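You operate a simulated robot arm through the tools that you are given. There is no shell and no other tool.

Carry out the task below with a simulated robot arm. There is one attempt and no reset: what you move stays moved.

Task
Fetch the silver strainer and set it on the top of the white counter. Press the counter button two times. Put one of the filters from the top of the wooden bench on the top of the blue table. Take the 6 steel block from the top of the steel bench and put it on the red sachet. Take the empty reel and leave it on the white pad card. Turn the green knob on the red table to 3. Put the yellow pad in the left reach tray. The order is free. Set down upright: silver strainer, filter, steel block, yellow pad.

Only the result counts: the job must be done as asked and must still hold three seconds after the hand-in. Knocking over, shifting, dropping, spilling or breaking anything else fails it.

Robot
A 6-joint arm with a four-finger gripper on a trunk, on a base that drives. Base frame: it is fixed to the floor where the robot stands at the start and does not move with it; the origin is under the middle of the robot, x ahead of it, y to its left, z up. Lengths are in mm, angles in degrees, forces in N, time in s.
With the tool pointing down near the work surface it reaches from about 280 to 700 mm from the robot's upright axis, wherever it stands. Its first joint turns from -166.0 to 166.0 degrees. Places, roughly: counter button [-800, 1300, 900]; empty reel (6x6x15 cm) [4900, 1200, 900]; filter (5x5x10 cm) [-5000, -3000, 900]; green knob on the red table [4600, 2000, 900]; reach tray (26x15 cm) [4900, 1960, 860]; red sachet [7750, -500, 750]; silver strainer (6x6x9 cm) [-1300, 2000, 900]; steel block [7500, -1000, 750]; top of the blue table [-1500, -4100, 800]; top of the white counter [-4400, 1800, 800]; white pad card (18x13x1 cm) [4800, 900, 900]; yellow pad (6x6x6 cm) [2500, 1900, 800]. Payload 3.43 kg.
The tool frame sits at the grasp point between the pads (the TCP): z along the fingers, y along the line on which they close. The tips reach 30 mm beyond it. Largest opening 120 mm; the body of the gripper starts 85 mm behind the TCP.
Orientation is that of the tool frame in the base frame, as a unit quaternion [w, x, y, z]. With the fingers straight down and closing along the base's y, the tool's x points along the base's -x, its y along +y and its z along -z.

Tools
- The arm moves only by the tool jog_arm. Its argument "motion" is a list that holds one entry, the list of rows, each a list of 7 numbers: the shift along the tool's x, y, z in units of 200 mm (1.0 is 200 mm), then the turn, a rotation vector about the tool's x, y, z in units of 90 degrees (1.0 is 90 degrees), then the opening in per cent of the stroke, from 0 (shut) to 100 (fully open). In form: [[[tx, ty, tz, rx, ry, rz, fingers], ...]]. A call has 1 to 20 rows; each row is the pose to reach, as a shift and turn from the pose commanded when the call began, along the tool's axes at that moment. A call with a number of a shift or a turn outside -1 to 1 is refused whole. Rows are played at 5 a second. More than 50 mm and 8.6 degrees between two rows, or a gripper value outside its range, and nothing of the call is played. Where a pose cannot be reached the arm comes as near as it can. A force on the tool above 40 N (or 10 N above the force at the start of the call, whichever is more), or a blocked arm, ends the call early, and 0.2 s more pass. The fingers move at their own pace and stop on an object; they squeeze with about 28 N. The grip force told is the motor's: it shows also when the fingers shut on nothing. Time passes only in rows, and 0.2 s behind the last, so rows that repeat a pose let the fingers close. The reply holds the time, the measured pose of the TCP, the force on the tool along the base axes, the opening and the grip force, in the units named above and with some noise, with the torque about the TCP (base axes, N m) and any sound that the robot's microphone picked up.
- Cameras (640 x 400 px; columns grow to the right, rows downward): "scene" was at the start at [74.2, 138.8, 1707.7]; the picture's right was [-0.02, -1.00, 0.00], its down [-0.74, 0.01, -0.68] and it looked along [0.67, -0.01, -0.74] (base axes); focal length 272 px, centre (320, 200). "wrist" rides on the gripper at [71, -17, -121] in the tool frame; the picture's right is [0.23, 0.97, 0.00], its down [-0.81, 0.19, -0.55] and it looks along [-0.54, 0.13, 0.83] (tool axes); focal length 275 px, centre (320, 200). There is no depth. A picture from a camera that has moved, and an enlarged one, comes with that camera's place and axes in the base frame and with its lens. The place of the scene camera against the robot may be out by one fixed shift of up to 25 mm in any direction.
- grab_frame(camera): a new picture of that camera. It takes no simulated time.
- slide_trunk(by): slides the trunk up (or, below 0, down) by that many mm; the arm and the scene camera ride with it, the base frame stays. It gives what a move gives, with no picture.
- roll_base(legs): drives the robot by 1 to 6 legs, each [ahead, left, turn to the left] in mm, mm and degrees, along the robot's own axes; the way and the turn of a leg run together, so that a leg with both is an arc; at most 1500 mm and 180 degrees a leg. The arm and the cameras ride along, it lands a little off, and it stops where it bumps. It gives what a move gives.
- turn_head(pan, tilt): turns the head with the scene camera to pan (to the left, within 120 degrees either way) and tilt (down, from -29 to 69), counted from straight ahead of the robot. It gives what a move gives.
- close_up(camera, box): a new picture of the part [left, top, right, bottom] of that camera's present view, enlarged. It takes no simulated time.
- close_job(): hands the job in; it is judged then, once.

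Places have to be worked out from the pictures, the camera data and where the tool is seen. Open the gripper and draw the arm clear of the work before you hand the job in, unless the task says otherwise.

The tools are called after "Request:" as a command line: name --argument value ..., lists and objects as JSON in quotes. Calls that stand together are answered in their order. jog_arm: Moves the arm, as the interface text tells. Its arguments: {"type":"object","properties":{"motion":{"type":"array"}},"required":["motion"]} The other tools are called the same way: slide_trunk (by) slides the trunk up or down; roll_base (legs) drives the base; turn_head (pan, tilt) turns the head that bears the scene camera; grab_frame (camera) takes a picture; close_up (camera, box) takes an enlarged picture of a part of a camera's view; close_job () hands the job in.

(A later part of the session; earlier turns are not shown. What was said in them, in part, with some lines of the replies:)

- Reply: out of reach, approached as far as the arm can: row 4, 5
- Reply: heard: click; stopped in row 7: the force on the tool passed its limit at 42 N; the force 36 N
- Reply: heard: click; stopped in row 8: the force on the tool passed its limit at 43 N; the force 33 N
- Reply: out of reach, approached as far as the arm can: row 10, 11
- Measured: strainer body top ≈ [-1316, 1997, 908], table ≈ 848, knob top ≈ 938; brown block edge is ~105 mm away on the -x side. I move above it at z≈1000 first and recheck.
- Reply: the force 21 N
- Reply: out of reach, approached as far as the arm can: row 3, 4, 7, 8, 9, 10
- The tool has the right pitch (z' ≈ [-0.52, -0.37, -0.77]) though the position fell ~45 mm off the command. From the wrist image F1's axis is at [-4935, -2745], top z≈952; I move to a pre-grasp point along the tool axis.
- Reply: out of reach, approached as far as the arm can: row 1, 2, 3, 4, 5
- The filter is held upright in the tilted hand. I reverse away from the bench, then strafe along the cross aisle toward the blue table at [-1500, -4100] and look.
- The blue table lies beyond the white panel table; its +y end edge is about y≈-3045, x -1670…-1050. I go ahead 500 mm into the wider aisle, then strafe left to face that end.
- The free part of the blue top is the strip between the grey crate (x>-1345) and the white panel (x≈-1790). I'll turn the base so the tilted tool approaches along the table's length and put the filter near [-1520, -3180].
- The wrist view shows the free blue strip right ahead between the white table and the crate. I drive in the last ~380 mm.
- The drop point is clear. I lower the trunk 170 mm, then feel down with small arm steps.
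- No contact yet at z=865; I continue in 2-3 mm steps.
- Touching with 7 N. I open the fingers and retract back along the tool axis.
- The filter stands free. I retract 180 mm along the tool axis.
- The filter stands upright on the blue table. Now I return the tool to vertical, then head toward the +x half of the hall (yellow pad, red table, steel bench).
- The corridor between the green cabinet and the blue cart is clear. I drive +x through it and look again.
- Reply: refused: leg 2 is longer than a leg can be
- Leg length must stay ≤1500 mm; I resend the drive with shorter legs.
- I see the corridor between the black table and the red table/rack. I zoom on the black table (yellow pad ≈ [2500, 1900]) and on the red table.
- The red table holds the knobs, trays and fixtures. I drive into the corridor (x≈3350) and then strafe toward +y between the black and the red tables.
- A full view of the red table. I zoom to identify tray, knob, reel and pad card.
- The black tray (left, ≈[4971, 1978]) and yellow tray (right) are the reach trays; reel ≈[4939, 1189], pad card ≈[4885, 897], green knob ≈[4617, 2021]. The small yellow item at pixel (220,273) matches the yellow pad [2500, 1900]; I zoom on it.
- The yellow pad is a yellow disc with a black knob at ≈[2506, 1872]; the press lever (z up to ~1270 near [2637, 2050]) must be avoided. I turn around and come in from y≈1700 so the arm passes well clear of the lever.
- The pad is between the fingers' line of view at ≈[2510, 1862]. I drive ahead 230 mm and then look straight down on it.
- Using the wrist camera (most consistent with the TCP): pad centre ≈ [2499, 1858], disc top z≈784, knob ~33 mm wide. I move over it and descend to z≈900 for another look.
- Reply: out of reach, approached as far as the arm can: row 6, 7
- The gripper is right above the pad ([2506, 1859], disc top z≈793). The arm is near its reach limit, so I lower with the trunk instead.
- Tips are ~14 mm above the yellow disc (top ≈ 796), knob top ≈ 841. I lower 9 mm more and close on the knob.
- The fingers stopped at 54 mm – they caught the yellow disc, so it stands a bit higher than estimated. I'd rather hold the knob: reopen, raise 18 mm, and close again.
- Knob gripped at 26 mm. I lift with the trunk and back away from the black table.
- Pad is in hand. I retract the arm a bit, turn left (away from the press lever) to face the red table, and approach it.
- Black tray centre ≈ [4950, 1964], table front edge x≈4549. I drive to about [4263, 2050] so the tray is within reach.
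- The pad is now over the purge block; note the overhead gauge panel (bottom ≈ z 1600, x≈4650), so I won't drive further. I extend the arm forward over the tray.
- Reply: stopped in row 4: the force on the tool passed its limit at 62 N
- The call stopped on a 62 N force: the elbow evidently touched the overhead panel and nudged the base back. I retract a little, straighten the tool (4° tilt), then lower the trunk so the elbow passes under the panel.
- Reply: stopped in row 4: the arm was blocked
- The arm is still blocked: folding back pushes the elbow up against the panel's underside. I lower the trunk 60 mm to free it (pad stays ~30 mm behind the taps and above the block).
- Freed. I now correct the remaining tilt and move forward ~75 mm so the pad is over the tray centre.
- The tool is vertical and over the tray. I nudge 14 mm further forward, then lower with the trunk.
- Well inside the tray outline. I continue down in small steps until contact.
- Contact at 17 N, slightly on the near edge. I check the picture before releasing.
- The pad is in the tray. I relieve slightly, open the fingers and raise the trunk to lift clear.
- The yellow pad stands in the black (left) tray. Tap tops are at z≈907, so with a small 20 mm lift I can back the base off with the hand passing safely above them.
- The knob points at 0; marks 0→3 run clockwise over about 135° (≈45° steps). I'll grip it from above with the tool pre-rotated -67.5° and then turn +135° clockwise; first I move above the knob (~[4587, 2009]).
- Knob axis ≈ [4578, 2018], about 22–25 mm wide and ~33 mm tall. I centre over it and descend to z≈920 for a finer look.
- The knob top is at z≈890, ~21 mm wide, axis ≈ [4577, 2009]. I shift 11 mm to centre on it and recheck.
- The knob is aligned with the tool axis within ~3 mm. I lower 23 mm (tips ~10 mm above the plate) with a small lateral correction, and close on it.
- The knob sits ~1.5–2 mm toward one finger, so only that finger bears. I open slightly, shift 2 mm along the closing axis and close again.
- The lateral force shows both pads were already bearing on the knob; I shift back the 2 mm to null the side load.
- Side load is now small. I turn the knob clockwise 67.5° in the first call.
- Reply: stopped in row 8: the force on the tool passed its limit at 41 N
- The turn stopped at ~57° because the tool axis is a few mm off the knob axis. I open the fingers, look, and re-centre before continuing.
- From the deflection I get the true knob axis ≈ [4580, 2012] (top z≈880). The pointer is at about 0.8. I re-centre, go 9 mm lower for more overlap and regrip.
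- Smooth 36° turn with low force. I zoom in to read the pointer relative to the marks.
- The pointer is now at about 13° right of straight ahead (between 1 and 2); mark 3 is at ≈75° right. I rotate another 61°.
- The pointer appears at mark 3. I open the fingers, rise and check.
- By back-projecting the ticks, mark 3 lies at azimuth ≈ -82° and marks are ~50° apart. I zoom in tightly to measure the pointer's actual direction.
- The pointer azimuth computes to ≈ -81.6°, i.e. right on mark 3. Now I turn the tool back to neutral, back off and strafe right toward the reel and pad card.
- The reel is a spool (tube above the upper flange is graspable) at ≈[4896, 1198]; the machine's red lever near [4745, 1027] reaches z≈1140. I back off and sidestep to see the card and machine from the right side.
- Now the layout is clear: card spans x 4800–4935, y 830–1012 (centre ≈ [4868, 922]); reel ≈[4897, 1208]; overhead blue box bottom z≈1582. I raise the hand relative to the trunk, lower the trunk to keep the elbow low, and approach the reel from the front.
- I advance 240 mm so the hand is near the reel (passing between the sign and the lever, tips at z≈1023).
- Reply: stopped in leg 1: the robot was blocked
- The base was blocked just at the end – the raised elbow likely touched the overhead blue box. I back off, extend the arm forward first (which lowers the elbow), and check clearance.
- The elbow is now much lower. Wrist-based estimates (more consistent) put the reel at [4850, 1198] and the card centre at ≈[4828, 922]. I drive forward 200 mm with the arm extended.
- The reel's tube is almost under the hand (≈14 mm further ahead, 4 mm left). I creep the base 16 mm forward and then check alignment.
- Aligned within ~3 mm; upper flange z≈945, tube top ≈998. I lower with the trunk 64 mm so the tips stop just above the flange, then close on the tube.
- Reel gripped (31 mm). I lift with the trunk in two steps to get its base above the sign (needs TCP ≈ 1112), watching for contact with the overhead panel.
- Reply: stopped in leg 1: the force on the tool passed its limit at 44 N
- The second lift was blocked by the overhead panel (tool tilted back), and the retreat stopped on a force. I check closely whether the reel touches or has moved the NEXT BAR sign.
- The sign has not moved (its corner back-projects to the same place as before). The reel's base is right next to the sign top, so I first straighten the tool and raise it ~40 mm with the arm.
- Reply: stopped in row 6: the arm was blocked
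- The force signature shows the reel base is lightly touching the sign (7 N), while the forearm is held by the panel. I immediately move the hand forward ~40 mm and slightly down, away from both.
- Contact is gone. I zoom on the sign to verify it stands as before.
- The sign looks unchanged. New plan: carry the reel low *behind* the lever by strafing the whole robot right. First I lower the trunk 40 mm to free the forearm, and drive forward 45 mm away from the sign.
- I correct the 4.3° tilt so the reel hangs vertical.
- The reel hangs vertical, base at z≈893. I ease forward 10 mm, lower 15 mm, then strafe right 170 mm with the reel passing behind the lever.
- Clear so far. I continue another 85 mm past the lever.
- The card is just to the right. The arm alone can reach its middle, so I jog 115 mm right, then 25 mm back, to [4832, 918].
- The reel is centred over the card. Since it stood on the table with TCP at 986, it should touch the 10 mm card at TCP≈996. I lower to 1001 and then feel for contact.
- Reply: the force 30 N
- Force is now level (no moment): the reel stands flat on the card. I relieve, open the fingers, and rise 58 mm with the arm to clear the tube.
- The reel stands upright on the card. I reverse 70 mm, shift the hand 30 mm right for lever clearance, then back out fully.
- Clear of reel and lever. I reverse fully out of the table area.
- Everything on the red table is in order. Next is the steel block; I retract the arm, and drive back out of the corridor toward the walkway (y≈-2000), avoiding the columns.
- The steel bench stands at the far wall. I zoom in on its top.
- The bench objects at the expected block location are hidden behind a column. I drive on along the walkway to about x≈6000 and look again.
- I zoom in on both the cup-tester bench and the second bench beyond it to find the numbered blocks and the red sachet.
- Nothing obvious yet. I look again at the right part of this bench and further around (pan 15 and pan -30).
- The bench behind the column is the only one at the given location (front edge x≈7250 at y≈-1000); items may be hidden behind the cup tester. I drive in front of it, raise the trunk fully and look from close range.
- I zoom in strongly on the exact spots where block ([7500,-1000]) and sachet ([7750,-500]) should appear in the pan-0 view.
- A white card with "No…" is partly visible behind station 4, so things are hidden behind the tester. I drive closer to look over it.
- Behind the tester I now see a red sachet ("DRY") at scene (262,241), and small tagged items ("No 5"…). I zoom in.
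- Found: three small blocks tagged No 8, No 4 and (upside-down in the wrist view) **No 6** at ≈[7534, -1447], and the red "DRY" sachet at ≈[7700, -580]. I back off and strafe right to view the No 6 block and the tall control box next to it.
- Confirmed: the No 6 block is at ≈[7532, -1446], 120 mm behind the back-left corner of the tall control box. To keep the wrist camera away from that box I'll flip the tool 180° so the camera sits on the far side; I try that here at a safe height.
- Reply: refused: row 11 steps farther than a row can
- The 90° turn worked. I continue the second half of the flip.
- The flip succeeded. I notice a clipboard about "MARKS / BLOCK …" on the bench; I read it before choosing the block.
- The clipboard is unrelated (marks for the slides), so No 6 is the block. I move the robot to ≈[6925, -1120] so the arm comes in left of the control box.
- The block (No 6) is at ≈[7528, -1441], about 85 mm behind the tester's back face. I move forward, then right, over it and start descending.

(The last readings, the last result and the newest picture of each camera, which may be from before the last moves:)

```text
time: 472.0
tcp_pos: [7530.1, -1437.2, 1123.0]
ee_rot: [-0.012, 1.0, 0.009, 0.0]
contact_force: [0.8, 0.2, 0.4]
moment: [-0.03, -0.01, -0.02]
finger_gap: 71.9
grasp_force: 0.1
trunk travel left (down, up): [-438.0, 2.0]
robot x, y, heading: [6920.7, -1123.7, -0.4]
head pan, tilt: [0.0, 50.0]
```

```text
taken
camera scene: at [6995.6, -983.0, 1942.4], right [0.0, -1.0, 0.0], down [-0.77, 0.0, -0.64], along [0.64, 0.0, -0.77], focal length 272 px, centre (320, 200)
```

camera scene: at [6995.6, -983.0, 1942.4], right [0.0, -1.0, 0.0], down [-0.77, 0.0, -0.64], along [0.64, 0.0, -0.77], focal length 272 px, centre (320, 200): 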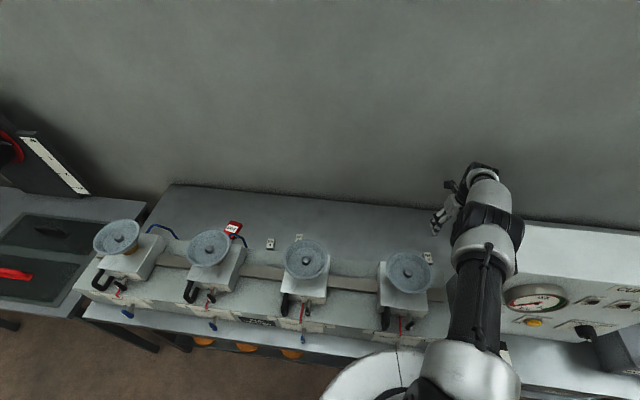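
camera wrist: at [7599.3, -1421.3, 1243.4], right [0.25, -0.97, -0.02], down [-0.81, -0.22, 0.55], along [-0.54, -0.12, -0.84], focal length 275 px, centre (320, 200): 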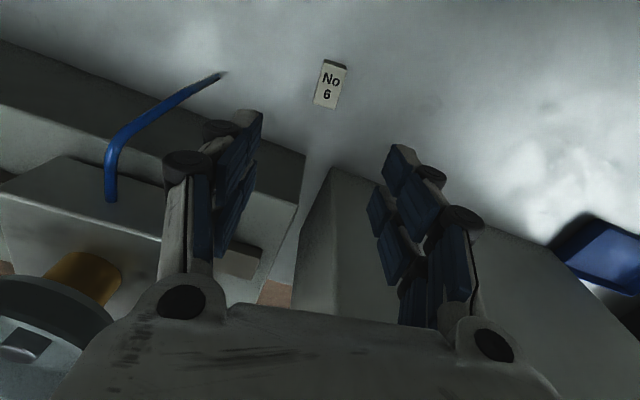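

The block is aligned with the tool axes, ~6–7 mm off. I correct the small tilt, shift and descend to z≈960 for a final check.

Request:
jog_arm --motion '[[[0.015, 0.015, 0.1, -0.008, 0, 0, 60], [0.03, 0.03, 0.25, -0.015, 0, 0, 60], [0.03, 0.03, 0.4, -0.015, 0, 0, 60], [0.03, 0.03, 0.55, -0.015, 0, 0, 60], [0.03, 0.03, 0.7, -0.015, 0, 0, 60], [0.03, 0.03, 0.8, -0.015, 0, 0, 60], [0.03, 0.03, 0.8, -0.015, 0, 0, 60]]]'

Request:
grab_frame --camera "wrist"

Request:
close_up --camera "wrist" --box '[240, 80, 400, 180]'

Request:
grab_frame --camera "scene"

```text
time: 473.6
tcp_pos: [7498.0, -1418.7, 988.6]
ee_rot: [0.0, 1.0, 0.011, -0.002]
contact_force: [0.3, 0.7, 0.2]
moment: [0.01, 0.03, -0.02]
finger_gap: 71.6
grasp_force: 0.1
out of reach, approached as far as the arm can: row 2, 3, 4, 5, 6, 7
trunk travel left (down, up): [-438.0, 2.0]
robot x, y, heading: [6924.6, -1120.0, -0.2]
head pan, tilt: [0.0, 50.0]
```

```text
taken
camera wrist: at [7567.1, -1399.6, 1109.8], right [0.25, -0.97, 0.0], down [-0.81, -0.21, 0.55], along [-0.54, -0.14, -0.83], focal length 275 px, centre (320, 200)
```

wrist: 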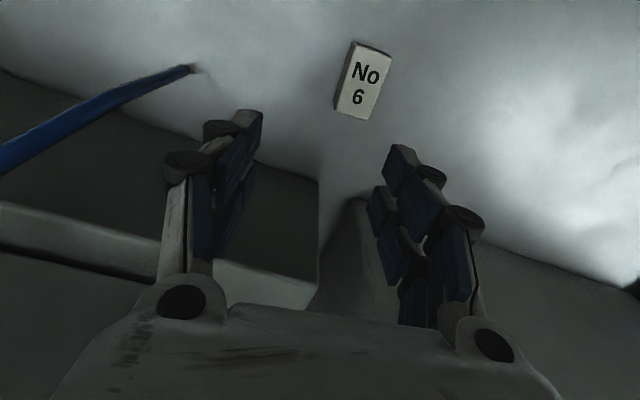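

```text
4.00 times, centred on (320, 130) of wrist
camera zoom: at [7567.1, -1399.6, 1109.8], right [0.25, -0.97, 0.0], down [-0.81, -0.21, 0.55], along [-0.54, -0.14, -0.83], focal length 1101 px, centre (320, 480)
```

zoom: 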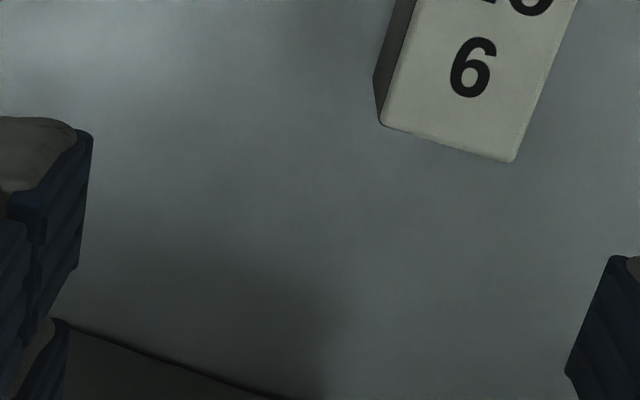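

```text
taken
camera scene: at [6995.3, -982.7, 1942.4], right [0.0, -1.0, 0.0], down [-0.77, 0.0, -0.64], along [0.64, 0.0, -0.77], focal length 272 px, centre (320, 200)
```

scene: 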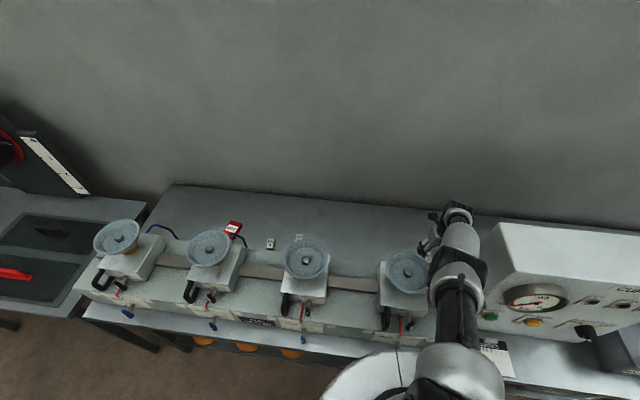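

Out of reach at this trunk height (arm pulled in). I raise the hand back up, then I'll lower with the trunk instead.

Request:
jog_arm --motion '[[[0, 0, -0.2, 0, 0, 0, 60], [0, 0, -0.4, 0, 0, 0, 60], [0, 0, -0.6, 0, 0, 0, 60], [0, 0, -0.78, 0, 0, 0, 60], [0, 0, -0.78, 0, 0, 0, 60]]]'

```text
time: 474.8
tcp_pos: [7497.8, -1419.4, 1145.0]
ee_rot: [0.001, 1.0, 0.01, 0.0]
contact_force: [0.0, -0.2, -0.6]
moment: [0.03, 0.02, 0.03]
finger_gap: 72.1
grasp_force: 0.0
trunk travel left (down, up): [-438.0, 2.0]
robot x, y, heading: [6926.3, -1118.9, -0.2]
head pan, tilt: [0.0, 50.0]
```

Request:
jog_arm --motion '[[[0.1, 0.06, 0, 0, 0, 0, 60], [0.19, 0.115, 0, 0, 0, 0, 60], [0.19, 0.115, 0, 0, 0, 0, 60]]]'

Request:
slide_trunk --by -180

Request:
grab_frame --camera "wrist"

Request:
close_up --camera "wrist" --box '[240, 80, 400, 180]'

Request:
grab_frame --camera "scene"

```text
time: 475.6
tcp_pos: [7534.6, -1440.6, 1144.9]
ee_rot: [0.0, 1.0, 0.01, -0.001]
contact_force: [0.3, 0.0, -0.1]
moment: [0.02, -0.01, -0.04]
finger_gap: 71.8
grasp_force: 0.1
trunk travel left (down, up): [-438.0, 2.0]
robot x, y, heading: [6924.2, -1122.9, -0.0]
head pan, tilt: [0.0, 50.0]
```

```text
time: 477.6
tcp_pos: [7535.3, -1441.0, 964.5]
ee_rot: [0.001, 1.0, 0.009, -0.001]
contact_force: [-0.5, 0.3, 0.3]
moment: [0.02, -0.01, -0.02]
finger_gap: 71.8
grasp_force: 0.0
trunk travel left (down, up): [-258.0, 182.0]
robot x, y, heading: [6924.6, -1126.5, 0.1]
head pan, tilt: [0.0, 50.0]
```

```text
taken
camera wrist: at [7604.7, -1422.7, 1085.8], right [0.25, -0.97, 0.0], down [-0.81, -0.21, 0.55], along [-0.54, -0.14, -0.83], focal length 275 px, centre (320, 200)
```

wrist: 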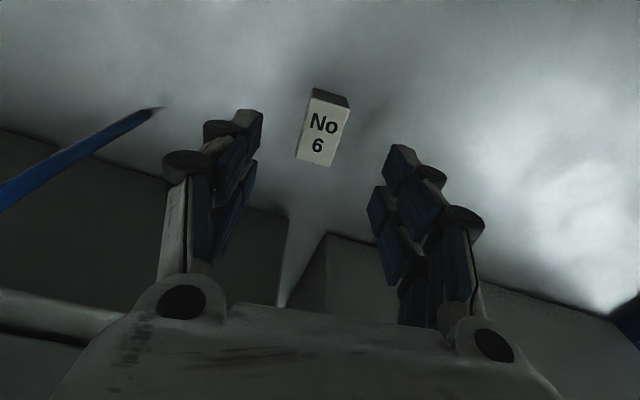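

```text
4.00 times, centred on (320, 130) of wrist
camera zoom: at [7604.7, -1422.7, 1085.8], right [0.25, -0.97, 0.0], down [-0.81, -0.21, 0.55], along [-0.54, -0.14, -0.83], focal length 1101 px, centre (320, 480)
```

zoom: 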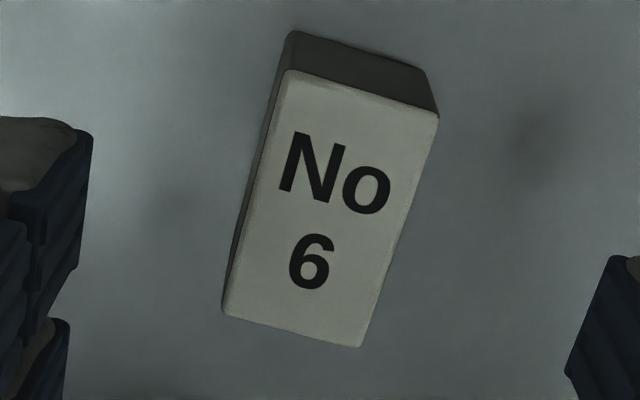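

```text
taken
camera scene: at [6995.2, -982.7, 1762.5], right [0.0, -1.0, 0.0], down [-0.77, 0.0, -0.64], along [0.64, 0.0, -0.77], focal length 272 px, centre (320, 200)
```

scene: 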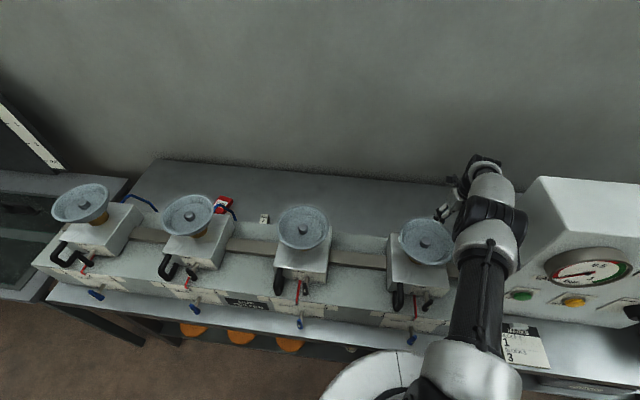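

Perfect alignment (within ~3 mm); the block is ~29 mm wide and ~34 mm tall. I lower 67 mm with the trunk and close the fingers.

Request:
slide_trunk --by -67

Request:
jog_arm --motion '[[[0, 0.01, 0, 0, 0, 0, 45], [0, 0.01, 0, 0, 0, 0, 25], [0, 0.01, 0, 0, 0, 0, 10], [0, 0.01, 0, 0, 0, 0, 10], [0, 0.01, 0, 0, 0, 0, 10]]]'

Request:
grab_frame --camera "wrist"

```text
time: 478.6
tcp_pos: [7535.7, -1440.4, 897.4]
ee_rot: [0.001, 1.0, 0.01, -0.001]
contact_force: [-0.6, -1.0, 0.8]
moment: [0.03, -0.01, 0.01]
finger_gap: 71.9
grasp_force: 0.1
trunk travel left (down, up): [-191.0, 249.0]
robot x, y, heading: [6925.5, -1122.5, -0.1]
head pan, tilt: [0.0, 50.0]
```

```text
time: 479.9
tcp_pos: [7534.7, -1443.8, 896.4]
ee_rot: [0.001, 1.0, 0.009, 0.0]
contact_force: [-0.5, 0.1, 0.4]
moment: [-0.01, 0.01, 0.0]
finger_gap: 29.8
grasp_force: 27.9
trunk travel left (down, up): [-191.0, 249.0]
robot x, y, heading: [6921.6, -1125.1, -0.2]
head pan, tilt: [0.0, 50.0]
```

```text
taken
camera wrist: at [7604.7, -1424.9, 1018.2], right [0.25, -0.97, 0.0], down [-0.81, -0.21, 0.55], along [-0.54, -0.14, -0.83], focal length 275 px, centre (320, 200)
```

wrist: 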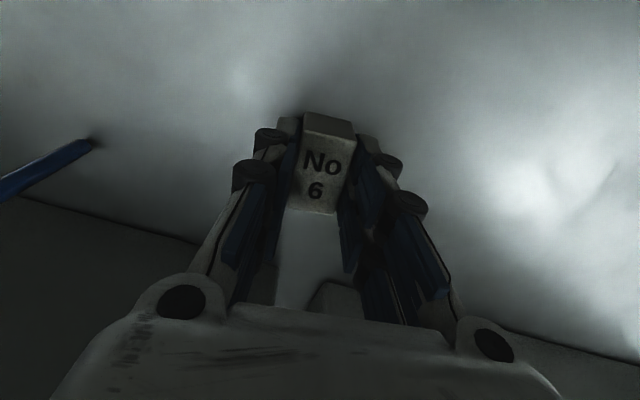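

Block gripped (29.8 mm). I lift with the trunk, then retrace the way out to the left and back.

Request:
slide_trunk --by 245

Request:
jog_arm --motion '[[[0, -0.2, -0.1, 0, 0, 0, 10], [0, -0.4, -0.2, 0, 0, 0, 10], [0, -0.6, -0.3, 0, 0, 0, 10], [-0.15, -0.7, -0.4, 0, 0, 0, 10], [-0.35, -0.75, -0.5, 0, 0, 0, 10], [-0.55, -0.8, -0.5, 0, 0, 0, 10], [-0.65, -0.8, -0.5, 0, 0, 0, 10]]]'

Request:
grab_frame --camera "wrist"

Request:
grab_frame --camera "scene"

```text
time: 482.4
tcp_pos: [7535.2, -1443.3, 1142.9]
ee_rot: [0.0, 1.0, 0.009, -0.001]
contact_force: [-0.3, 0.2, -2.2]
moment: [0.02, -0.02, 0.02]
finger_gap: 29.5
grasp_force: 28.4
trunk travel left (down, up): [-436.0, 4.0]
robot x, y, heading: [6921.5, -1124.8, -0.0]
head pan, tilt: [0.0, 50.0]
```

```text
time: 484.0
tcp_pos: [7400.9, -1287.0, 1241.7]
ee_rot: [0.001, 1.0, 0.01, -0.001]
contact_force: [-0.8, 0.5, -1.2]
moment: [0.04, -0.02, 0.02]
finger_gap: 29.8
grasp_force: 27.8
trunk travel left (down, up): [-436.0, 4.0]
robot x, y, heading: [6922.2, -1124.4, -0.1]
head pan, tilt: [0.0, 50.0]
```

```text
taken
camera wrist: at [7471.4, -1268.0, 1363.1], right [0.25, -0.97, 0.0], down [-0.81, -0.21, 0.55], along [-0.54, -0.14, -0.83], focal length 275 px, centre (320, 200)
```

wrist: 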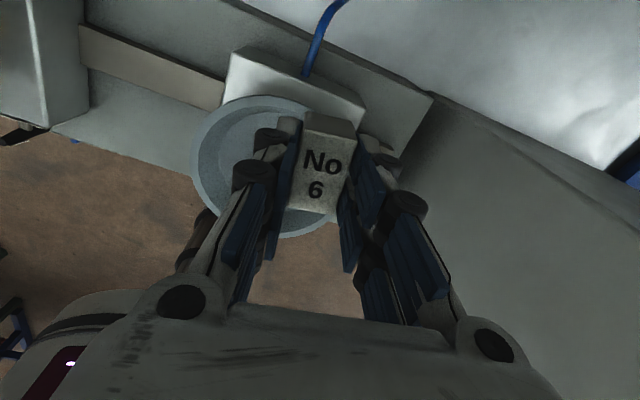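

```text
taken
camera scene: at [6994.9, -983.5, 1940.4], right [0.0, -1.0, 0.0], down [-0.77, 0.0, -0.64], along [0.64, 0.0, -0.77], focal length 272 px, centre (320, 200)
```

scene: 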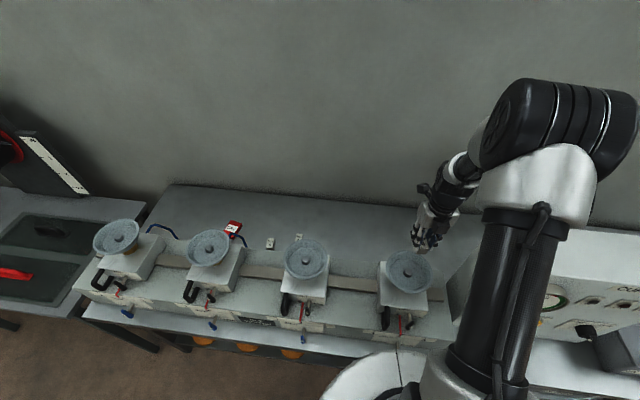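

Block No 6 is in hand. I back off, strafe left to y≈-570 and approach the bench again in front of the sachet.

Request:
roll_base --legs '[[-150, 0, 0], [0, 550, 0], [215, 0, 0]]'

Request:
grab_frame --camera "scene"

Request:
grab_frame --camera "wrist"

```text
time: 489.4
tcp_pos: [7470.7, -743.8, 1242.1]
ee_rot: [0.001, 1.0, 0.011, 0.0]
contact_force: [-1.1, -0.8, -2.5]
moment: [-0.04, -0.03, -0.02]
finger_gap: 29.8
grasp_force: 27.9
trunk travel left (down, up): [-436.0, 4.0]
robot x, y, heading: [6988.5, -584.0, 0.1]
head pan, tilt: [0.0, 50.0]
```

```text
taken
camera scene: at [7062.3, -439.8, 1940.4], right [0.0, -1.0, 0.0], down [-0.77, 0.0, -0.64], along [0.64, 0.0, -0.77], focal length 272 px, centre (320, 200)
```

scene: 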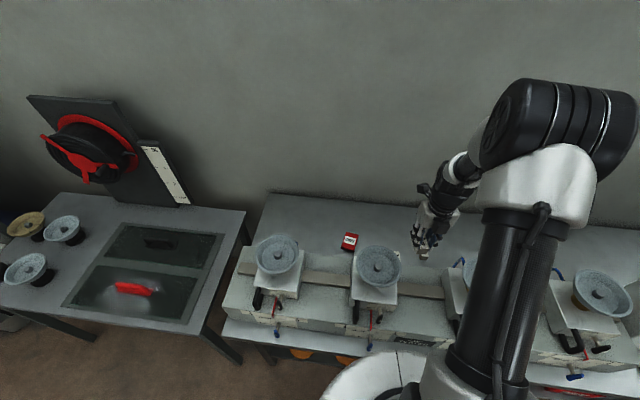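

```text
taken
camera wrist: at [7539.0, -724.3, 1362.9], right [0.25, -0.97, 0.0], down [-0.81, -0.21, 0.55], along [-0.54, -0.14, -0.83], focal length 275 px, centre (320, 200)
```

wrist: 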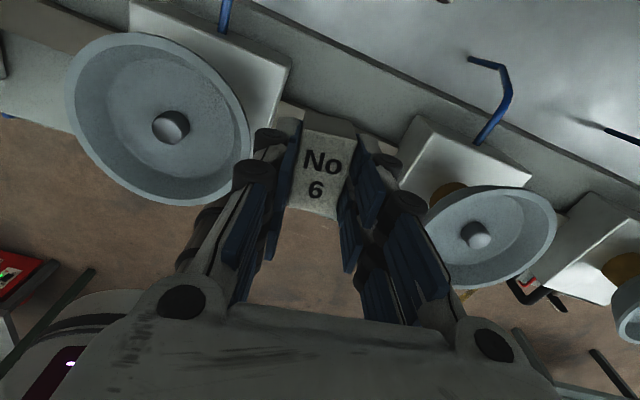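

I zoom in on the sachet and its surroundings (cup 2 and blue hose).

Request:
close_up --camera "scene" --box '[300, 205, 396, 265]'

Request:
close_up --camera "scene" --box '[334, 225, 366, 255]'

```text
6.67 times, centred on (348, 235) of scene
camera zoom: at [7062.3, -439.8, 1940.4], right [0.0, -1.0, 0.0], down [-0.77, 0.0, -0.64], along [0.64, 0.0, -0.77], focal length 1816 px, centre (133, -33)
```

zoom: 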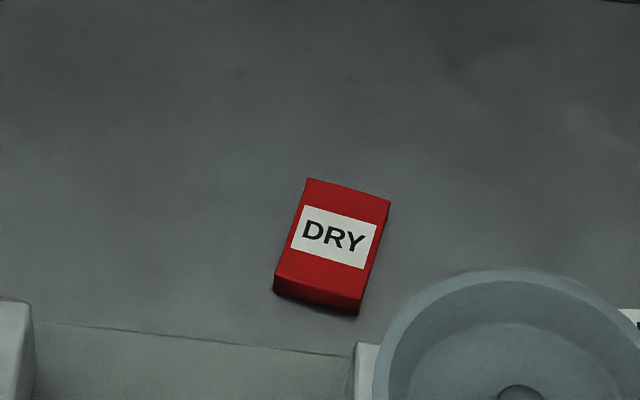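

```text
13.33 times, centred on (350, 240) of scene
camera zoom: at [7062.3, -439.8, 1940.4], right [0.0, -1.0, 0.0], down [-0.77, 0.0, -0.64], along [0.64, 0.0, -0.77], focal length 3632 px, centre (-80, -333)
```

zoom: 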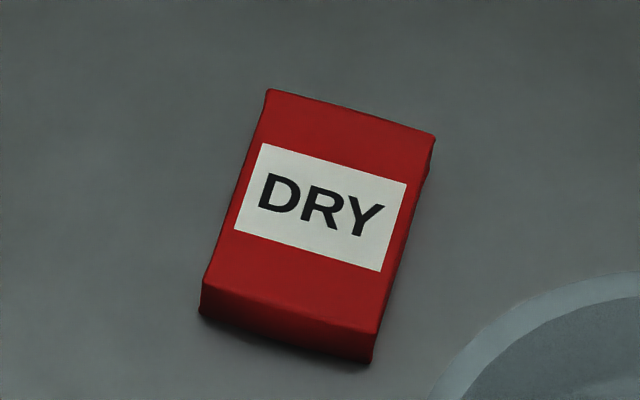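

The sachet is a ~58×75×22 mm box at ≈[7680, -578], clear of the hose. I move the arm left and forward toward it at a safe height.

Request:
jog_arm --motion '[[[0, -0.2, 0, 0, 0, 0, 10], [0, -0.4, 0, 0, 0, 0, 10], [0.1, -0.6, 0, 0, 0, 0, 10], [0.25, -0.75, 0, 0, 0, 0, 10], [0.45, -0.8, 0, 0, 0, 0, 10], [0.65, -0.8, 0, 0, 0, 0, 10], [0.85, -0.8, 0, 0, 0, 0, 10], [0.85, -0.8, 0, 0, 0, 0, 10]]]'

Request:
grab_frame --camera "wrist"

Request:
grab_frame --camera "scene"

```text
time: 491.2
tcp_pos: [7628.7, -605.5, 1241.7]
ee_rot: [-0.017, 1.0, 0.025, 0.001]
contact_force: [-1.3, -0.3, -0.4]
moment: [0.0, -0.04, 0.0]
finger_gap: 29.7
grasp_force: 28.2
out of reach, approached as far as the arm can: row 4, 5, 6, 7, 8
trunk travel left (down, up): [-436.0, 4.0]
robot x, y, heading: [6988.3, -579.1, -0.1]
head pan, tilt: [0.0, 50.0]
```

```text
taken
camera wrist: at [7697.2, -588.6, 1363.5], right [0.28, -0.96, -0.03], down [-0.8, -0.25, 0.54], along [-0.53, -0.13, -0.84], focal length 275 px, centre (320, 200)
```

wrist: 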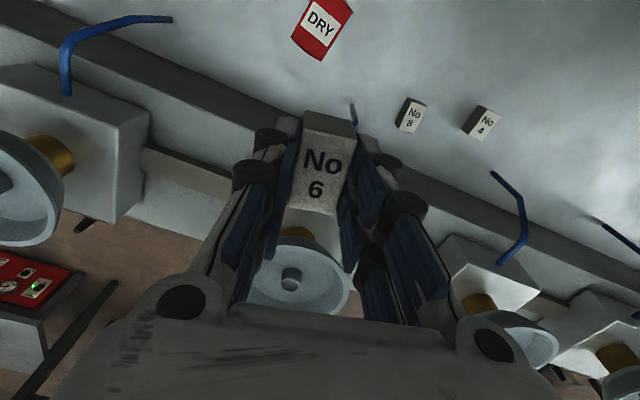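

```text
taken
camera scene: at [7060.1, -439.3, 1940.4], right [0.0, -1.0, 0.0], down [-0.77, 0.0, -0.64], along [0.64, 0.0, -0.77], focal length 272 px, centre (320, 200)
```

scene: 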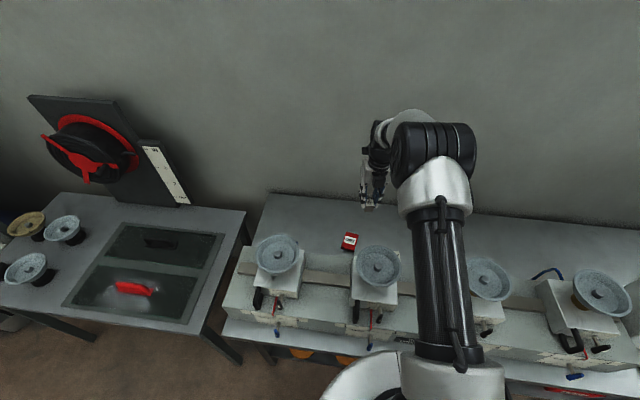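

The sachet is at [7689, -580]; reach is limited at this height. I lower the trunk 95 mm (hand is already past the cup), creep the base 18 mm ahead, and then extend with orientation correction.

Request:
slide_trunk --by -95

Request:
roll_base --legs '[[20, 0, 0]]'

Request:
jog_arm --motion '[[[0.06, -0.04, 0, -0.01, 0, 0.015, 10], [0.12, -0.09, 0, -0.02, 0, 0.03, 10], [0.18, -0.12, 0, -0.0216, 0, 0.032, 10], [0.2, -0.12, 0, -0.0216, 0, 0.032, 10], [0.2, -0.12, 0, -0.0216, 0, 0.032, 10]]]'

Request:
grab_frame --camera "wrist"

Request:
grab_frame --camera "scene"

```text
time: 492.5
tcp_pos: [7629.9, -604.8, 1145.3]
ee_rot: [-0.016, 1.0, 0.025, 0.003]
contact_force: [0.0, -0.4, -2.8]
moment: [0.01, 0.02, -0.01]
finger_gap: 29.6
grasp_force: 28.0
trunk travel left (down, up): [-341.0, 99.0]
robot x, y, heading: [6989.8, -577.9, -0.1]
head pan, tilt: [0.0, 50.0]
```

```text
time: 493.2
tcp_pos: [7650.7, -605.2, 1145.6]
ee_rot: [-0.016, 1.0, 0.025, 0.001]
contact_force: [0.1, -1.0, -2.1]
moment: [0.04, 0.05, 0.0]
finger_gap: 29.5
grasp_force: 28.1
trunk travel left (down, up): [-341.0, 99.0]
robot x, y, heading: [7006.6, -583.1, -0.2]
head pan, tilt: [0.0, 50.0]
```

```text
time: 494.4
tcp_pos: [7679.1, -614.0, 1146.3]
ee_rot: [-0.02, 1.0, 0.019, 0.006]
contact_force: [-0.6, 0.0, -1.4]
moment: [0.02, 0.02, -0.01]
finger_gap: 29.7
grasp_force: 27.7
out of reach, approached as far as the arm can: row 1, 2, 3, 4, 5
trunk travel left (down, up): [-341.0, 99.0]
robot x, y, heading: [7008.8, -579.4, -0.1]
head pan, tilt: [0.0, 50.0]
```

```text
taken
camera wrist: at [7747.6, -599.2, 1267.8], right [0.27, -0.96, -0.04], down [-0.81, -0.24, 0.54], along [-0.52, -0.12, -0.84], focal length 275 px, centre (320, 200)
```

wrist: 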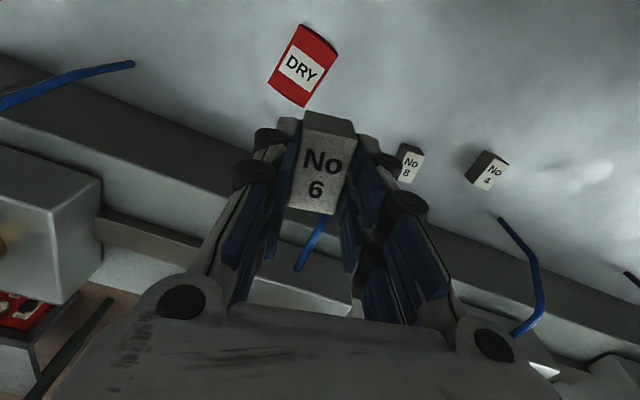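

```text
taken
camera scene: at [7081.8, -439.7, 1845.4], right [0.0, -1.0, 0.0], down [-0.77, 0.0, -0.64], along [0.64, 0.0, -0.77], focal length 272 px, centre (320, 200)
```

scene: 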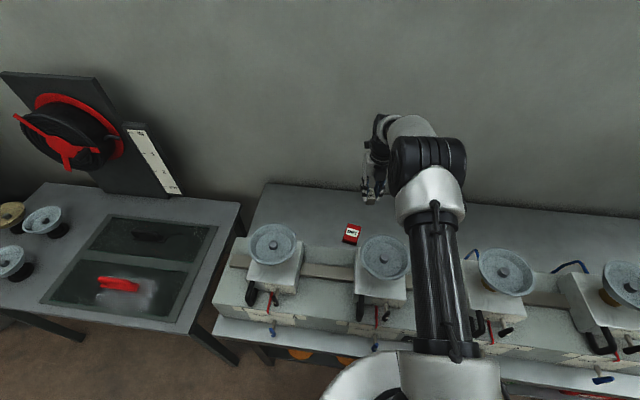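

The flipped wrist is at its rotation limit when the arm points straight ahead. I rotate the tool back 180° here (free space at z≈1146), after which the normal orientation is available.

Request:
jog_arm --motion '[[[0, 0, 0, 0, 0, -0.09, 10], [0, 0, 0, 0, 0, -0.18, 10], [0, 0, 0, 0, 0, -0.27, 10], [0, 0, 0, 0, 0, -0.36, 10], [0, 0, 0, 0, 0, -0.45, 10], [0, 0, 0, 0, 0, -0.54, 10], [0, 0, 0, 0, 0, -0.63, 10], [0, 0, 0, 0, 0, -0.72, 10], [0, 0, 0, 0, 0, -0.81, 10], [0, 0, 0, 0, 0, -0.9, 10], [0, 0, 0, 0, 0, -0.98, 10]]]'

Request:
jog_arm --motion '[[[0, 0, 0, 0, 0, -0.09, 10], [0, 0, 0, 0, 0, -0.18, 10], [0, 0, 0, 0, 0, -0.27, 10], [0, 0, 0, 0, 0, -0.36, 10], [0, 0, 0, 0, 0, -0.45, 10], [0, 0, 0, 0, 0, -0.54, 10], [0, 0, 0, 0, 0, -0.63, 10], [0, 0, 0, 0, 0, -0.72, 10], [0, 0, 0, 0, 0, -0.81, 10], [0, 0, 0, 0, 0, -0.9, 10], [0, 0, 0, 0, 0, -0.98, 10], [0, 0, 0, 0, 0, -0.98, 10]]]'

Request:
grab_frame --camera "wrist"

Request:
grab_frame --camera "scene"

```text
time: 496.9
tcp_pos: [7679.1, -614.9, 1145.2]
ee_rot: [-0.011, 0.704, 0.71, 0.017]
contact_force: [0.4, 0.4, -2.2]
moment: [0.02, 0.02, 0.0]
finger_gap: 29.7
grasp_force: 28.6
trunk travel left (down, up): [-341.0, 99.0]
robot x, y, heading: [7007.2, -578.4, 0.1]
head pan, tilt: [0.0, 50.0]
```

```text
time: 499.4
tcp_pos: [7679.2, -614.2, 1144.5]
ee_rot: [0.004, 0.011, 1.0, 0.019]
contact_force: [-0.2, 0.5, -2.3]
moment: [0.01, -0.01, -0.02]
finger_gap: 29.6
grasp_force: 28.0
trunk travel left (down, up): [-341.0, 99.0]
robot x, y, heading: [7010.9, -578.2, -0.3]
head pan, tilt: [0.0, 50.0]
```

```text
taken
camera wrist: at [7605.1, -634.4, 1264.4], right [-0.21, 0.98, 0.04], down [0.81, 0.15, 0.57], along [0.55, 0.15, -0.82], focal length 275 px, centre (320, 200)
```

wrist: 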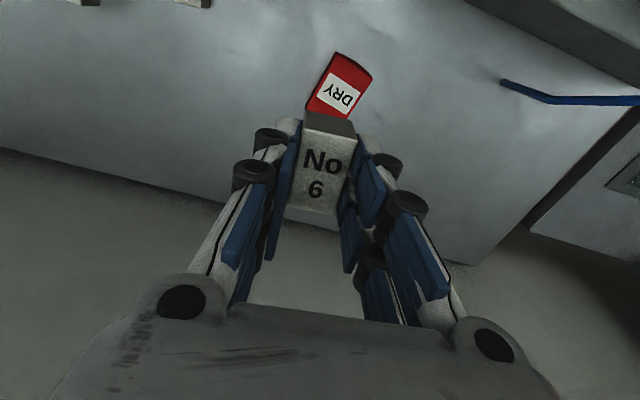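

```text
taken
camera scene: at [7081.8, -439.7, 1845.4], right [0.0, -1.0, 0.0], down [-0.77, 0.0, -0.64], along [0.64, 0.0, -0.77], focal length 272 px, centre (320, 200)
```

scene: 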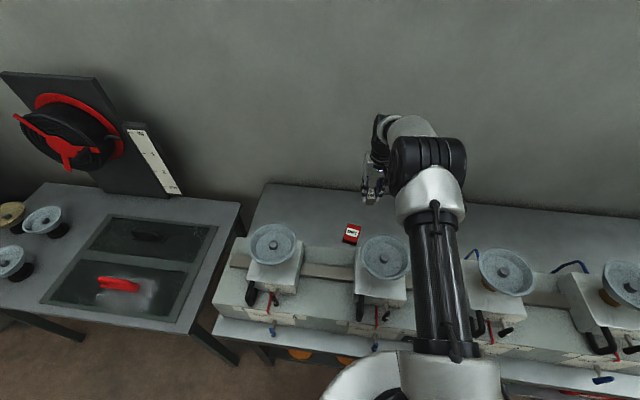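

Now in normal orientation. I correct the ~2° tilt and move ~37 mm left over the sachet.

Request:
jog_arm --motion '[[[-0.01, 0.06, 0, 0.008, 0.002, 0, 10], [-0.02, 0.12, 0, 0.016, 0.004, 0, 10], [-0.025, 0.185, 0, 0.0242, 0.005, 0, 10], [-0.025, 0.185, 0, 0.0242, 0.005, 0, 10]]]'

Request:
slide_trunk --by -130

Request:
grab_frame --camera "wrist"

Request:
grab_frame --camera "scene"

```text
time: 500.4
tcp_pos: [7684.7, -578.5, 1146.5]
ee_rot: [0.001, 0.013, 1.0, 0.0]
contact_force: [0.2, 0.9, -1.6]
moment: [0.03, 0.02, 0.01]
finger_gap: 29.3
grasp_force: 27.8
trunk travel left (down, up): [-341.0, 99.0]
robot x, y, heading: [7009.8, -578.1, -0.2]
head pan, tilt: [0.0, 50.0]
```

```text
time: 502.0
tcp_pos: [7685.4, -578.6, 1016.4]
ee_rot: [0.001, 0.012, 1.0, 0.002]
contact_force: [0.3, -0.5, -2.3]
moment: [0.01, -0.01, -0.01]
finger_gap: 29.8
grasp_force: 27.9
trunk travel left (down, up): [-211.0, 229.0]
robot x, y, heading: [7006.8, -577.8, -0.0]
head pan, tilt: [0.0, 50.0]
```

```text
taken
camera wrist: at [7611.9, -592.8, 1137.4], right [-0.21, 0.98, 0.0], down [0.81, 0.17, 0.55], along [0.54, 0.12, -0.83], focal length 275 px, centre (320, 200)
```

wrist: 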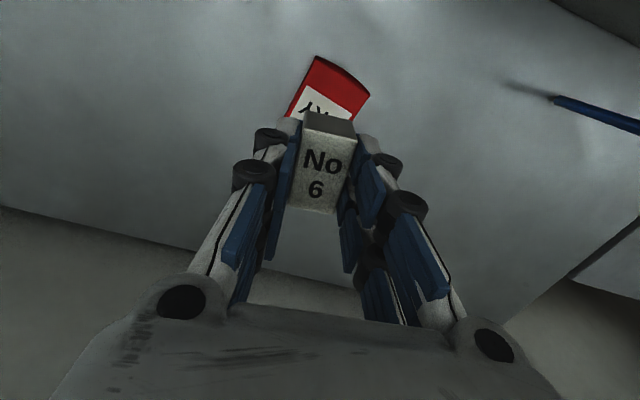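

```text
taken
camera scene: at [7081.6, -439.7, 1715.5], right [0.0, -1.0, 0.0], down [-0.77, 0.0, -0.64], along [0.64, 0.0, -0.77], focal length 272 px, centre (320, 200)
```

scene: 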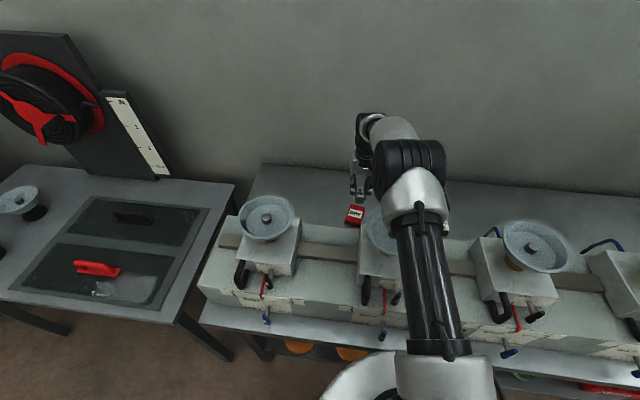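

The hand is centred over the sachet (centre ≈ [7686, -575], rotated ~20°). I align the block with it (+18°), lower to just above, then feel for contact.

Request:
jog_arm --motion '[[[-0.003, 0.008, 0, 0, 0, 0.07, 10], [-0.004, 0.015, 0, 0, 0, 0.14, 10], [-0.004, 0.015, 0, 0, 0, 0.2, 10], [-0.004, 0.015, 0, 0, 0, 0.2, 10]]]'

Request:
slide_trunk --by -80

Request:
grab_frame --camera "wrist"

Request:
close_up --camera "scene" --box '[320, 150, 416, 250]'

```text
time: 503.0
tcp_pos: [7685.9, -574.3, 1016.7]
ee_rot: [0.0, 0.168, 0.986, 0.001]
contact_force: [0.2, 0.8, -3.0]
moment: [0.0, -0.03, -0.02]
finger_gap: 29.7
grasp_force: 28.2
trunk travel left (down, up): [-211.0, 229.0]
robot x, y, heading: [7009.3, -580.6, -0.1]
head pan, tilt: [0.0, 50.0]
```

```text
time: 504.2
tcp_pos: [7686.9, -574.3, 936.1]
ee_rot: [0.001, 0.169, 0.986, 0.001]
contact_force: [0.2, 0.2, -2.1]
moment: [-0.01, -0.03, 0.0]
finger_gap: 29.5
grasp_force: 27.8
trunk travel left (down, up): [-131.0, 309.0]
robot x, y, heading: [7011.3, -579.6, -0.1]
head pan, tilt: [0.0, 50.0]
```

```text
taken
camera wrist: at [7611.6, -567.1, 1057.6], right [0.11, 0.99, 0.0], down [0.83, -0.09, 0.55], along [0.55, -0.06, -0.83], focal length 275 px, centre (320, 200)
```

wrist: 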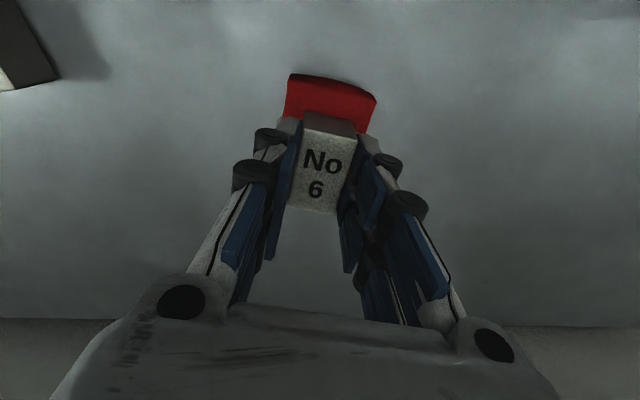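

```text
4.00 times, centred on (368, 200) of scene
camera zoom: at [7081.5, -439.7, 1635.5], right [0.0, -1.0, 0.0], down [-0.77, 0.0, -0.64], along [0.64, 0.0, -0.77], focal length 1090 px, centre (128, 200)
```

zoom: 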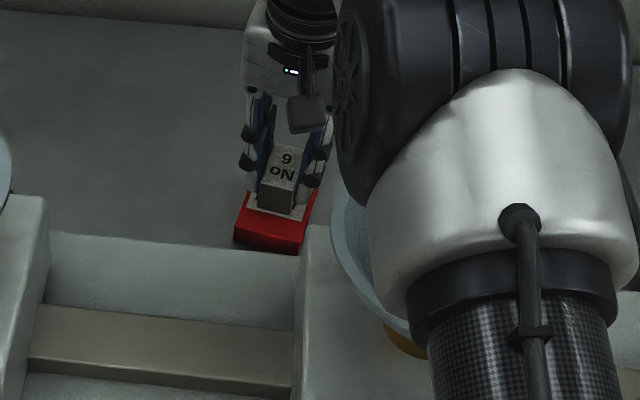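

Well centred over the sachet. I descend in small steps until contact.

Request:
jog_arm --motion '[[[0, 0, 0.025, 0, 0, 0, 10], [0, 0, 0.05, 0, 0, 0, 10], [0, 0, 0.065, 0, 0, 0, 10], [0, 0, 0.075, 0, 0, 0, 10], [0, 0, 0.075, 0, 0, 0, 10]]]'

```text
time: 505.4
tcp_pos: [7686.5, -574.5, 921.4]
ee_rot: [0.0, 0.168, 0.986, 0.001]
contact_force: [0.0, 0.0, -2.3]
moment: [0.01, 0.02, 0.03]
finger_gap: 29.6
grasp_force: 28.3
trunk travel left (down, up): [-131.0, 309.0]
robot x, y, heading: [7008.3, -579.9, -0.5]
head pan, tilt: [0.0, 50.0]
```

Request:
jog_arm --motion '[[[0, 0, 0.01, 0, 0, 0, 10], [0, 0, 0.02, 0, 0, 0, 10], [0, 0, 0.03, 0, 0, 0, 10], [0, 0, 0.03, 0, 0, 0, 10]]]'

```text
time: 506.4
tcp_pos: [7686.5, -576.4, 919.5]
ee_rot: [0.004, 0.168, 0.986, 0.001]
contact_force: [-0.6, 0.2, 20.4]
moment: [0.03, 0.14, -0.01]
finger_gap: 29.8
grasp_force: 28.5
trunk travel left (down, up): [-131.0, 309.0]
robot x, y, heading: [7011.7, -580.0, -0.2]
head pan, tilt: [0.0, 50.0]
```

Contact 20 N, nearly no moment – the block sits flat on the sachet. I relieve, open, and rise.

Request:
jog_arm --motion '[[[0, 0, -0.005, 0, 0, 0, 10], [0, 0, -0.005, 0, 0, 0, 35], [0, 0, -0.005, 0, 0, 0, 50], [0, 0, -0.005, 0, 0, 0, 55], [0, 0, -0.005, 0, 0, 0, 55]]]'

Request:
slide_trunk --by 90

Request:
grab_frame --camera "wrist"

Request:
close_up --camera "scene" --box '[320, 150, 416, 250]'

```text
time: 507.6
tcp_pos: [7686.7, -575.9, 917.2]
ee_rot: [0.0, 0.169, 0.986, 0.001]
contact_force: [-0.1, -1.0, -0.2]
moment: [-0.01, 0.01, -0.03]
finger_gap: 66.0
grasp_force: 0.0
trunk travel left (down, up): [-131.0, 309.0]
robot x, y, heading: [7012.1, -582.6, 0.1]
head pan, tilt: [0.0, 50.0]
```

```text
time: 508.9
tcp_pos: [7686.1, -575.1, 1005.4]
ee_rot: [0.0, 0.169, 0.986, 0.001]
contact_force: [-0.1, 0.3, -0.5]
moment: [0.01, 0.01, 0.01]
finger_gap: 65.7
grasp_force: 0.1
trunk travel left (down, up): [-221.0, 219.0]
robot x, y, heading: [7010.1, -582.0, -0.0]
head pan, tilt: [0.0, 50.0]
```

```text
taken
camera wrist: at [7611.6, -567.1, 1126.9], right [0.11, 0.99, 0.0], down [0.83, -0.09, 0.55], along [0.55, -0.06, -0.83], focal length 275 px, centre (320, 200)
```

wrist: 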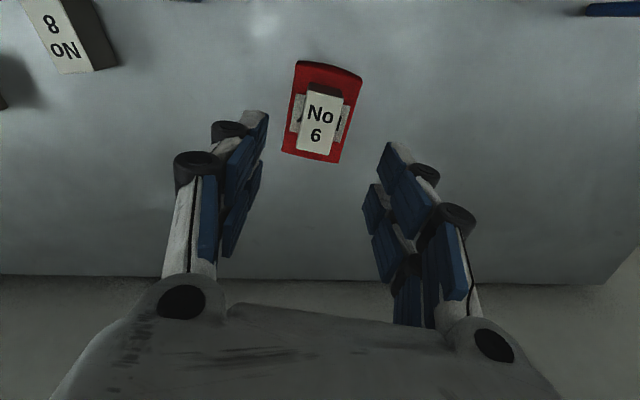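

```text
4.00 times, centred on (368, 200) of scene
camera zoom: at [7081.7, -439.7, 1725.3], right [0.0, -1.0, 0.0], down [-0.77, 0.0, -0.64], along [0.64, 0.0, -0.77], focal length 1090 px, centre (128, 200)
```

zoom: 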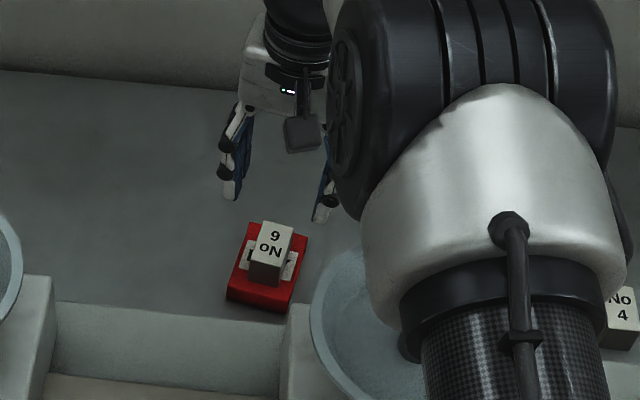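

The No 6 block stands on the red sachet. I raise the hand well above the cups and draw back from the bench.

Request:
slide_trunk --by 215

Request:
roll_base --legs '[[-500, 0, 0]]'

Request:
grab_frame --camera "scene"

Request:
close_up --camera "scene" --box '[280, 120, 440, 220]'

```text
time: 511.1
tcp_pos: [7685.8, -574.6, 1220.6]
ee_rot: [0.0, 0.168, 0.986, 0.0]
contact_force: [-0.6, 0.5, 0.8]
moment: [0.0, 0.04, 0.0]
finger_gap: 65.7
grasp_force: 0.0
trunk travel left (down, up): [-436.0, 4.0]
robot x, y, heading: [7008.9, -582.2, 0.1]
head pan, tilt: [0.0, 50.0]
```

```text
time: 514.1
tcp_pos: [7184.7, -574.5, 1221.7]
ee_rot: [0.001, 0.169, 0.986, 0.0]
contact_force: [0.8, -0.6, 0.4]
moment: [0.0, 0.02, -0.02]
finger_gap: 66.1
grasp_force: 0.0
trunk travel left (down, up): [-436.0, 4.0]
robot x, y, heading: [6507.0, -582.2, -0.3]
head pan, tilt: [0.0, 50.0]
```

```text
taken
camera scene: at [6578.6, -438.2, 1940.4], right [0.0, -1.0, 0.0], down [-0.77, 0.0, -0.64], along [0.64, 0.0, -0.77], focal length 272 px, centre (320, 200)
```

scene: 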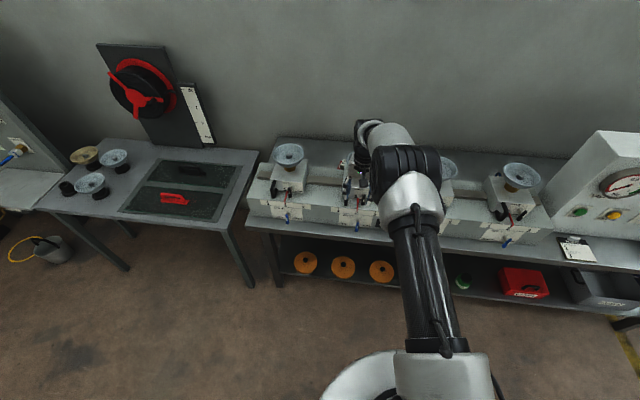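

```text
4.00 times, centred on (360, 170) of scene
camera zoom: at [6578.6, -438.2, 1940.4], right [0.0, -1.0, 0.0], down [-0.77, 0.0, -0.64], along [0.64, 0.0, -0.77], focal length 1090 px, centre (160, 320)
```

zoom: 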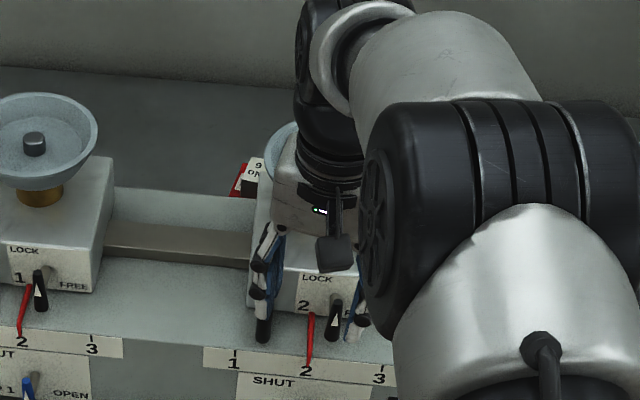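

The block stays on the sachet and the arm is clear. I back off a bit more and take a last look toward the red table from here.

Request:
roll_base --legs '[[-250, 0, 0]]'

Request:
turn_head --pan 120 --tilt 15

Request:
grab_frame --camera "scene"

Request:
close_up --camera "scene" --box '[180, 150, 340, 250]'

```text
time: 515.9
tcp_pos: [6930.7, -571.8, 1221.9]
ee_rot: [0.0, 0.166, 0.986, 0.002]
contact_force: [-0.2, -0.5, 0.7]
moment: [0.0, -0.02, 0.01]
finger_gap: 65.8
grasp_force: 0.1
trunk travel left (down, up): [-436.0, 4.0]
robot x, y, heading: [6252.9, -574.6, -0.1]
head pan, tilt: [0.0, 50.0]
```

```text
time: 517.9
tcp_pos: [6929.8, -570.6, 1221.8]
ee_rot: [0.0, 0.166, 0.986, 0.0]
contact_force: [-0.3, -0.5, 0.2]
moment: [0.01, 0.0, 0.02]
finger_gap: 66.1
grasp_force: 0.2
trunk travel left (down, up): [-436.0, 4.0]
robot x, y, heading: [6251.8, -578.8, -0.1]
head pan, tilt: [120.0, 15.0]
```

```text
taken
camera scene: at [6201.6, -356.6, 1994.1], right [0.87, 0.5, 0.0], down [0.13, -0.22, -0.97], along [-0.48, 0.84, -0.26], focal length 272 px, centre (320, 200)
```

scene: 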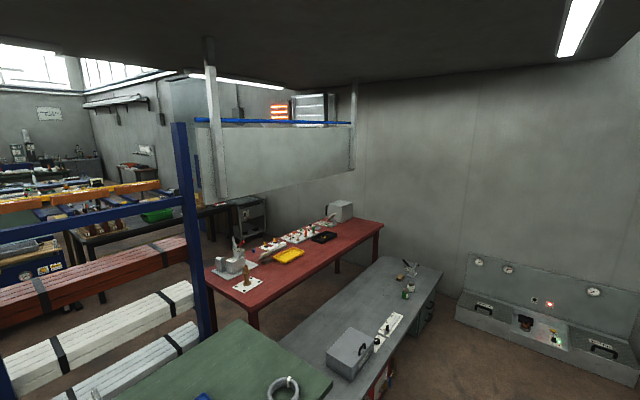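

```text
4.00 times, centred on (260, 200) of scene
camera zoom: at [6201.6, -356.6, 1994.1], right [0.87, 0.5, 0.0], down [0.13, -0.22, -0.97], along [-0.48, 0.84, -0.26], focal length 1090 px, centre (560, 200)
```

zoom: 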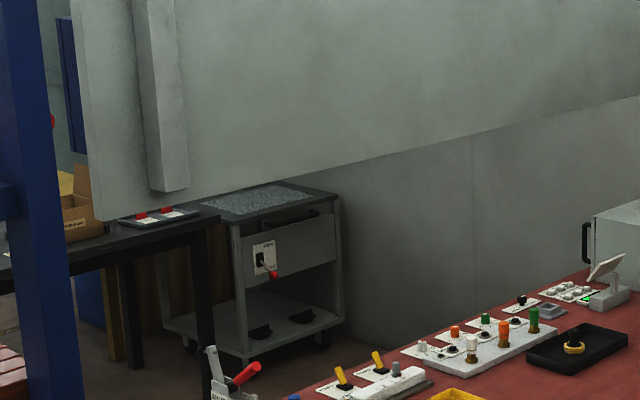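

Request:
close_up --camera "scene" --box '[200, 200, 392, 320]'

```text
3.33 times, centred on (296, 260) of scene
camera zoom: at [6201.6, -356.6, 1994.1], right [0.87, 0.5, 0.0], down [0.13, -0.22, -0.97], along [-0.48, 0.84, -0.26], focal length 908 px, centre (400, 0)
```

zoom: 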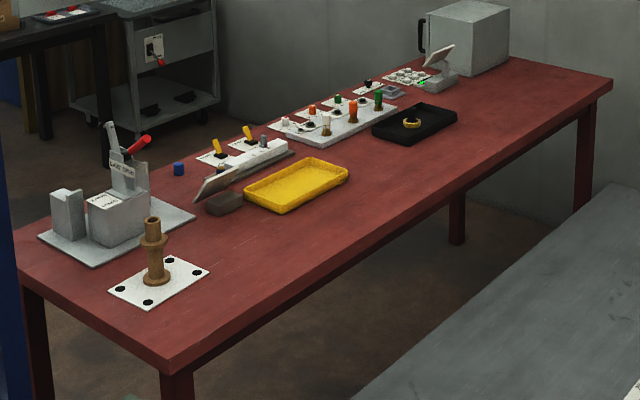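

Final check: the reel stands on the white card, the yellow pad sits in the left (black) tray, and the block is on the sachet. The strainer and filter were seen upright after I released them. The gripper is open and the arm is clear, so I hand the job in.

Request:
close_job

```text
The job is handed in.
```

I finished all seven parts of the job and handed it in. My arm bumped some fixed equipment at the red table along the way. I don't have the judge's result.

| Part | Result |
|---|---|
| Silver strainer | Stands upright on the white counter. |
| Counter button | Pressed twice, with a click each time. The button resets the TRIPS counter, so its display went from 7 to 0. |
| Filter | One of the three filters stands upright on the blue table. |
| No 6 steel block | Sits label-up on the red "DRY" sachet. |
| Empty reel | Stands upright on the white pad card. |
| Green knob | Turned from 0 to 3; the pointer measured within about 1° of the mark. |
| Yellow pad | Stands upright in the black reach tray, which I took as the left one because it matches the given position. |

**Contacts at the red table:**
- **Overhead panel and blue box:** the arm pressed against the gauge panel above the table more than once. Another time the base was blocked, probably by the blue box up there.
- **"NEXT BAR" sign:** while I carried the reel, its base touched this sign with about 7 N. A moment before, the base had stopped on a 44 N force that may also have been the sign.

I compared the sign's position before and after and saw no shift beyond measuring error, and it was standing in my last look at the table. I did not check the panel's valve handles in detail, though I saw no change in them.
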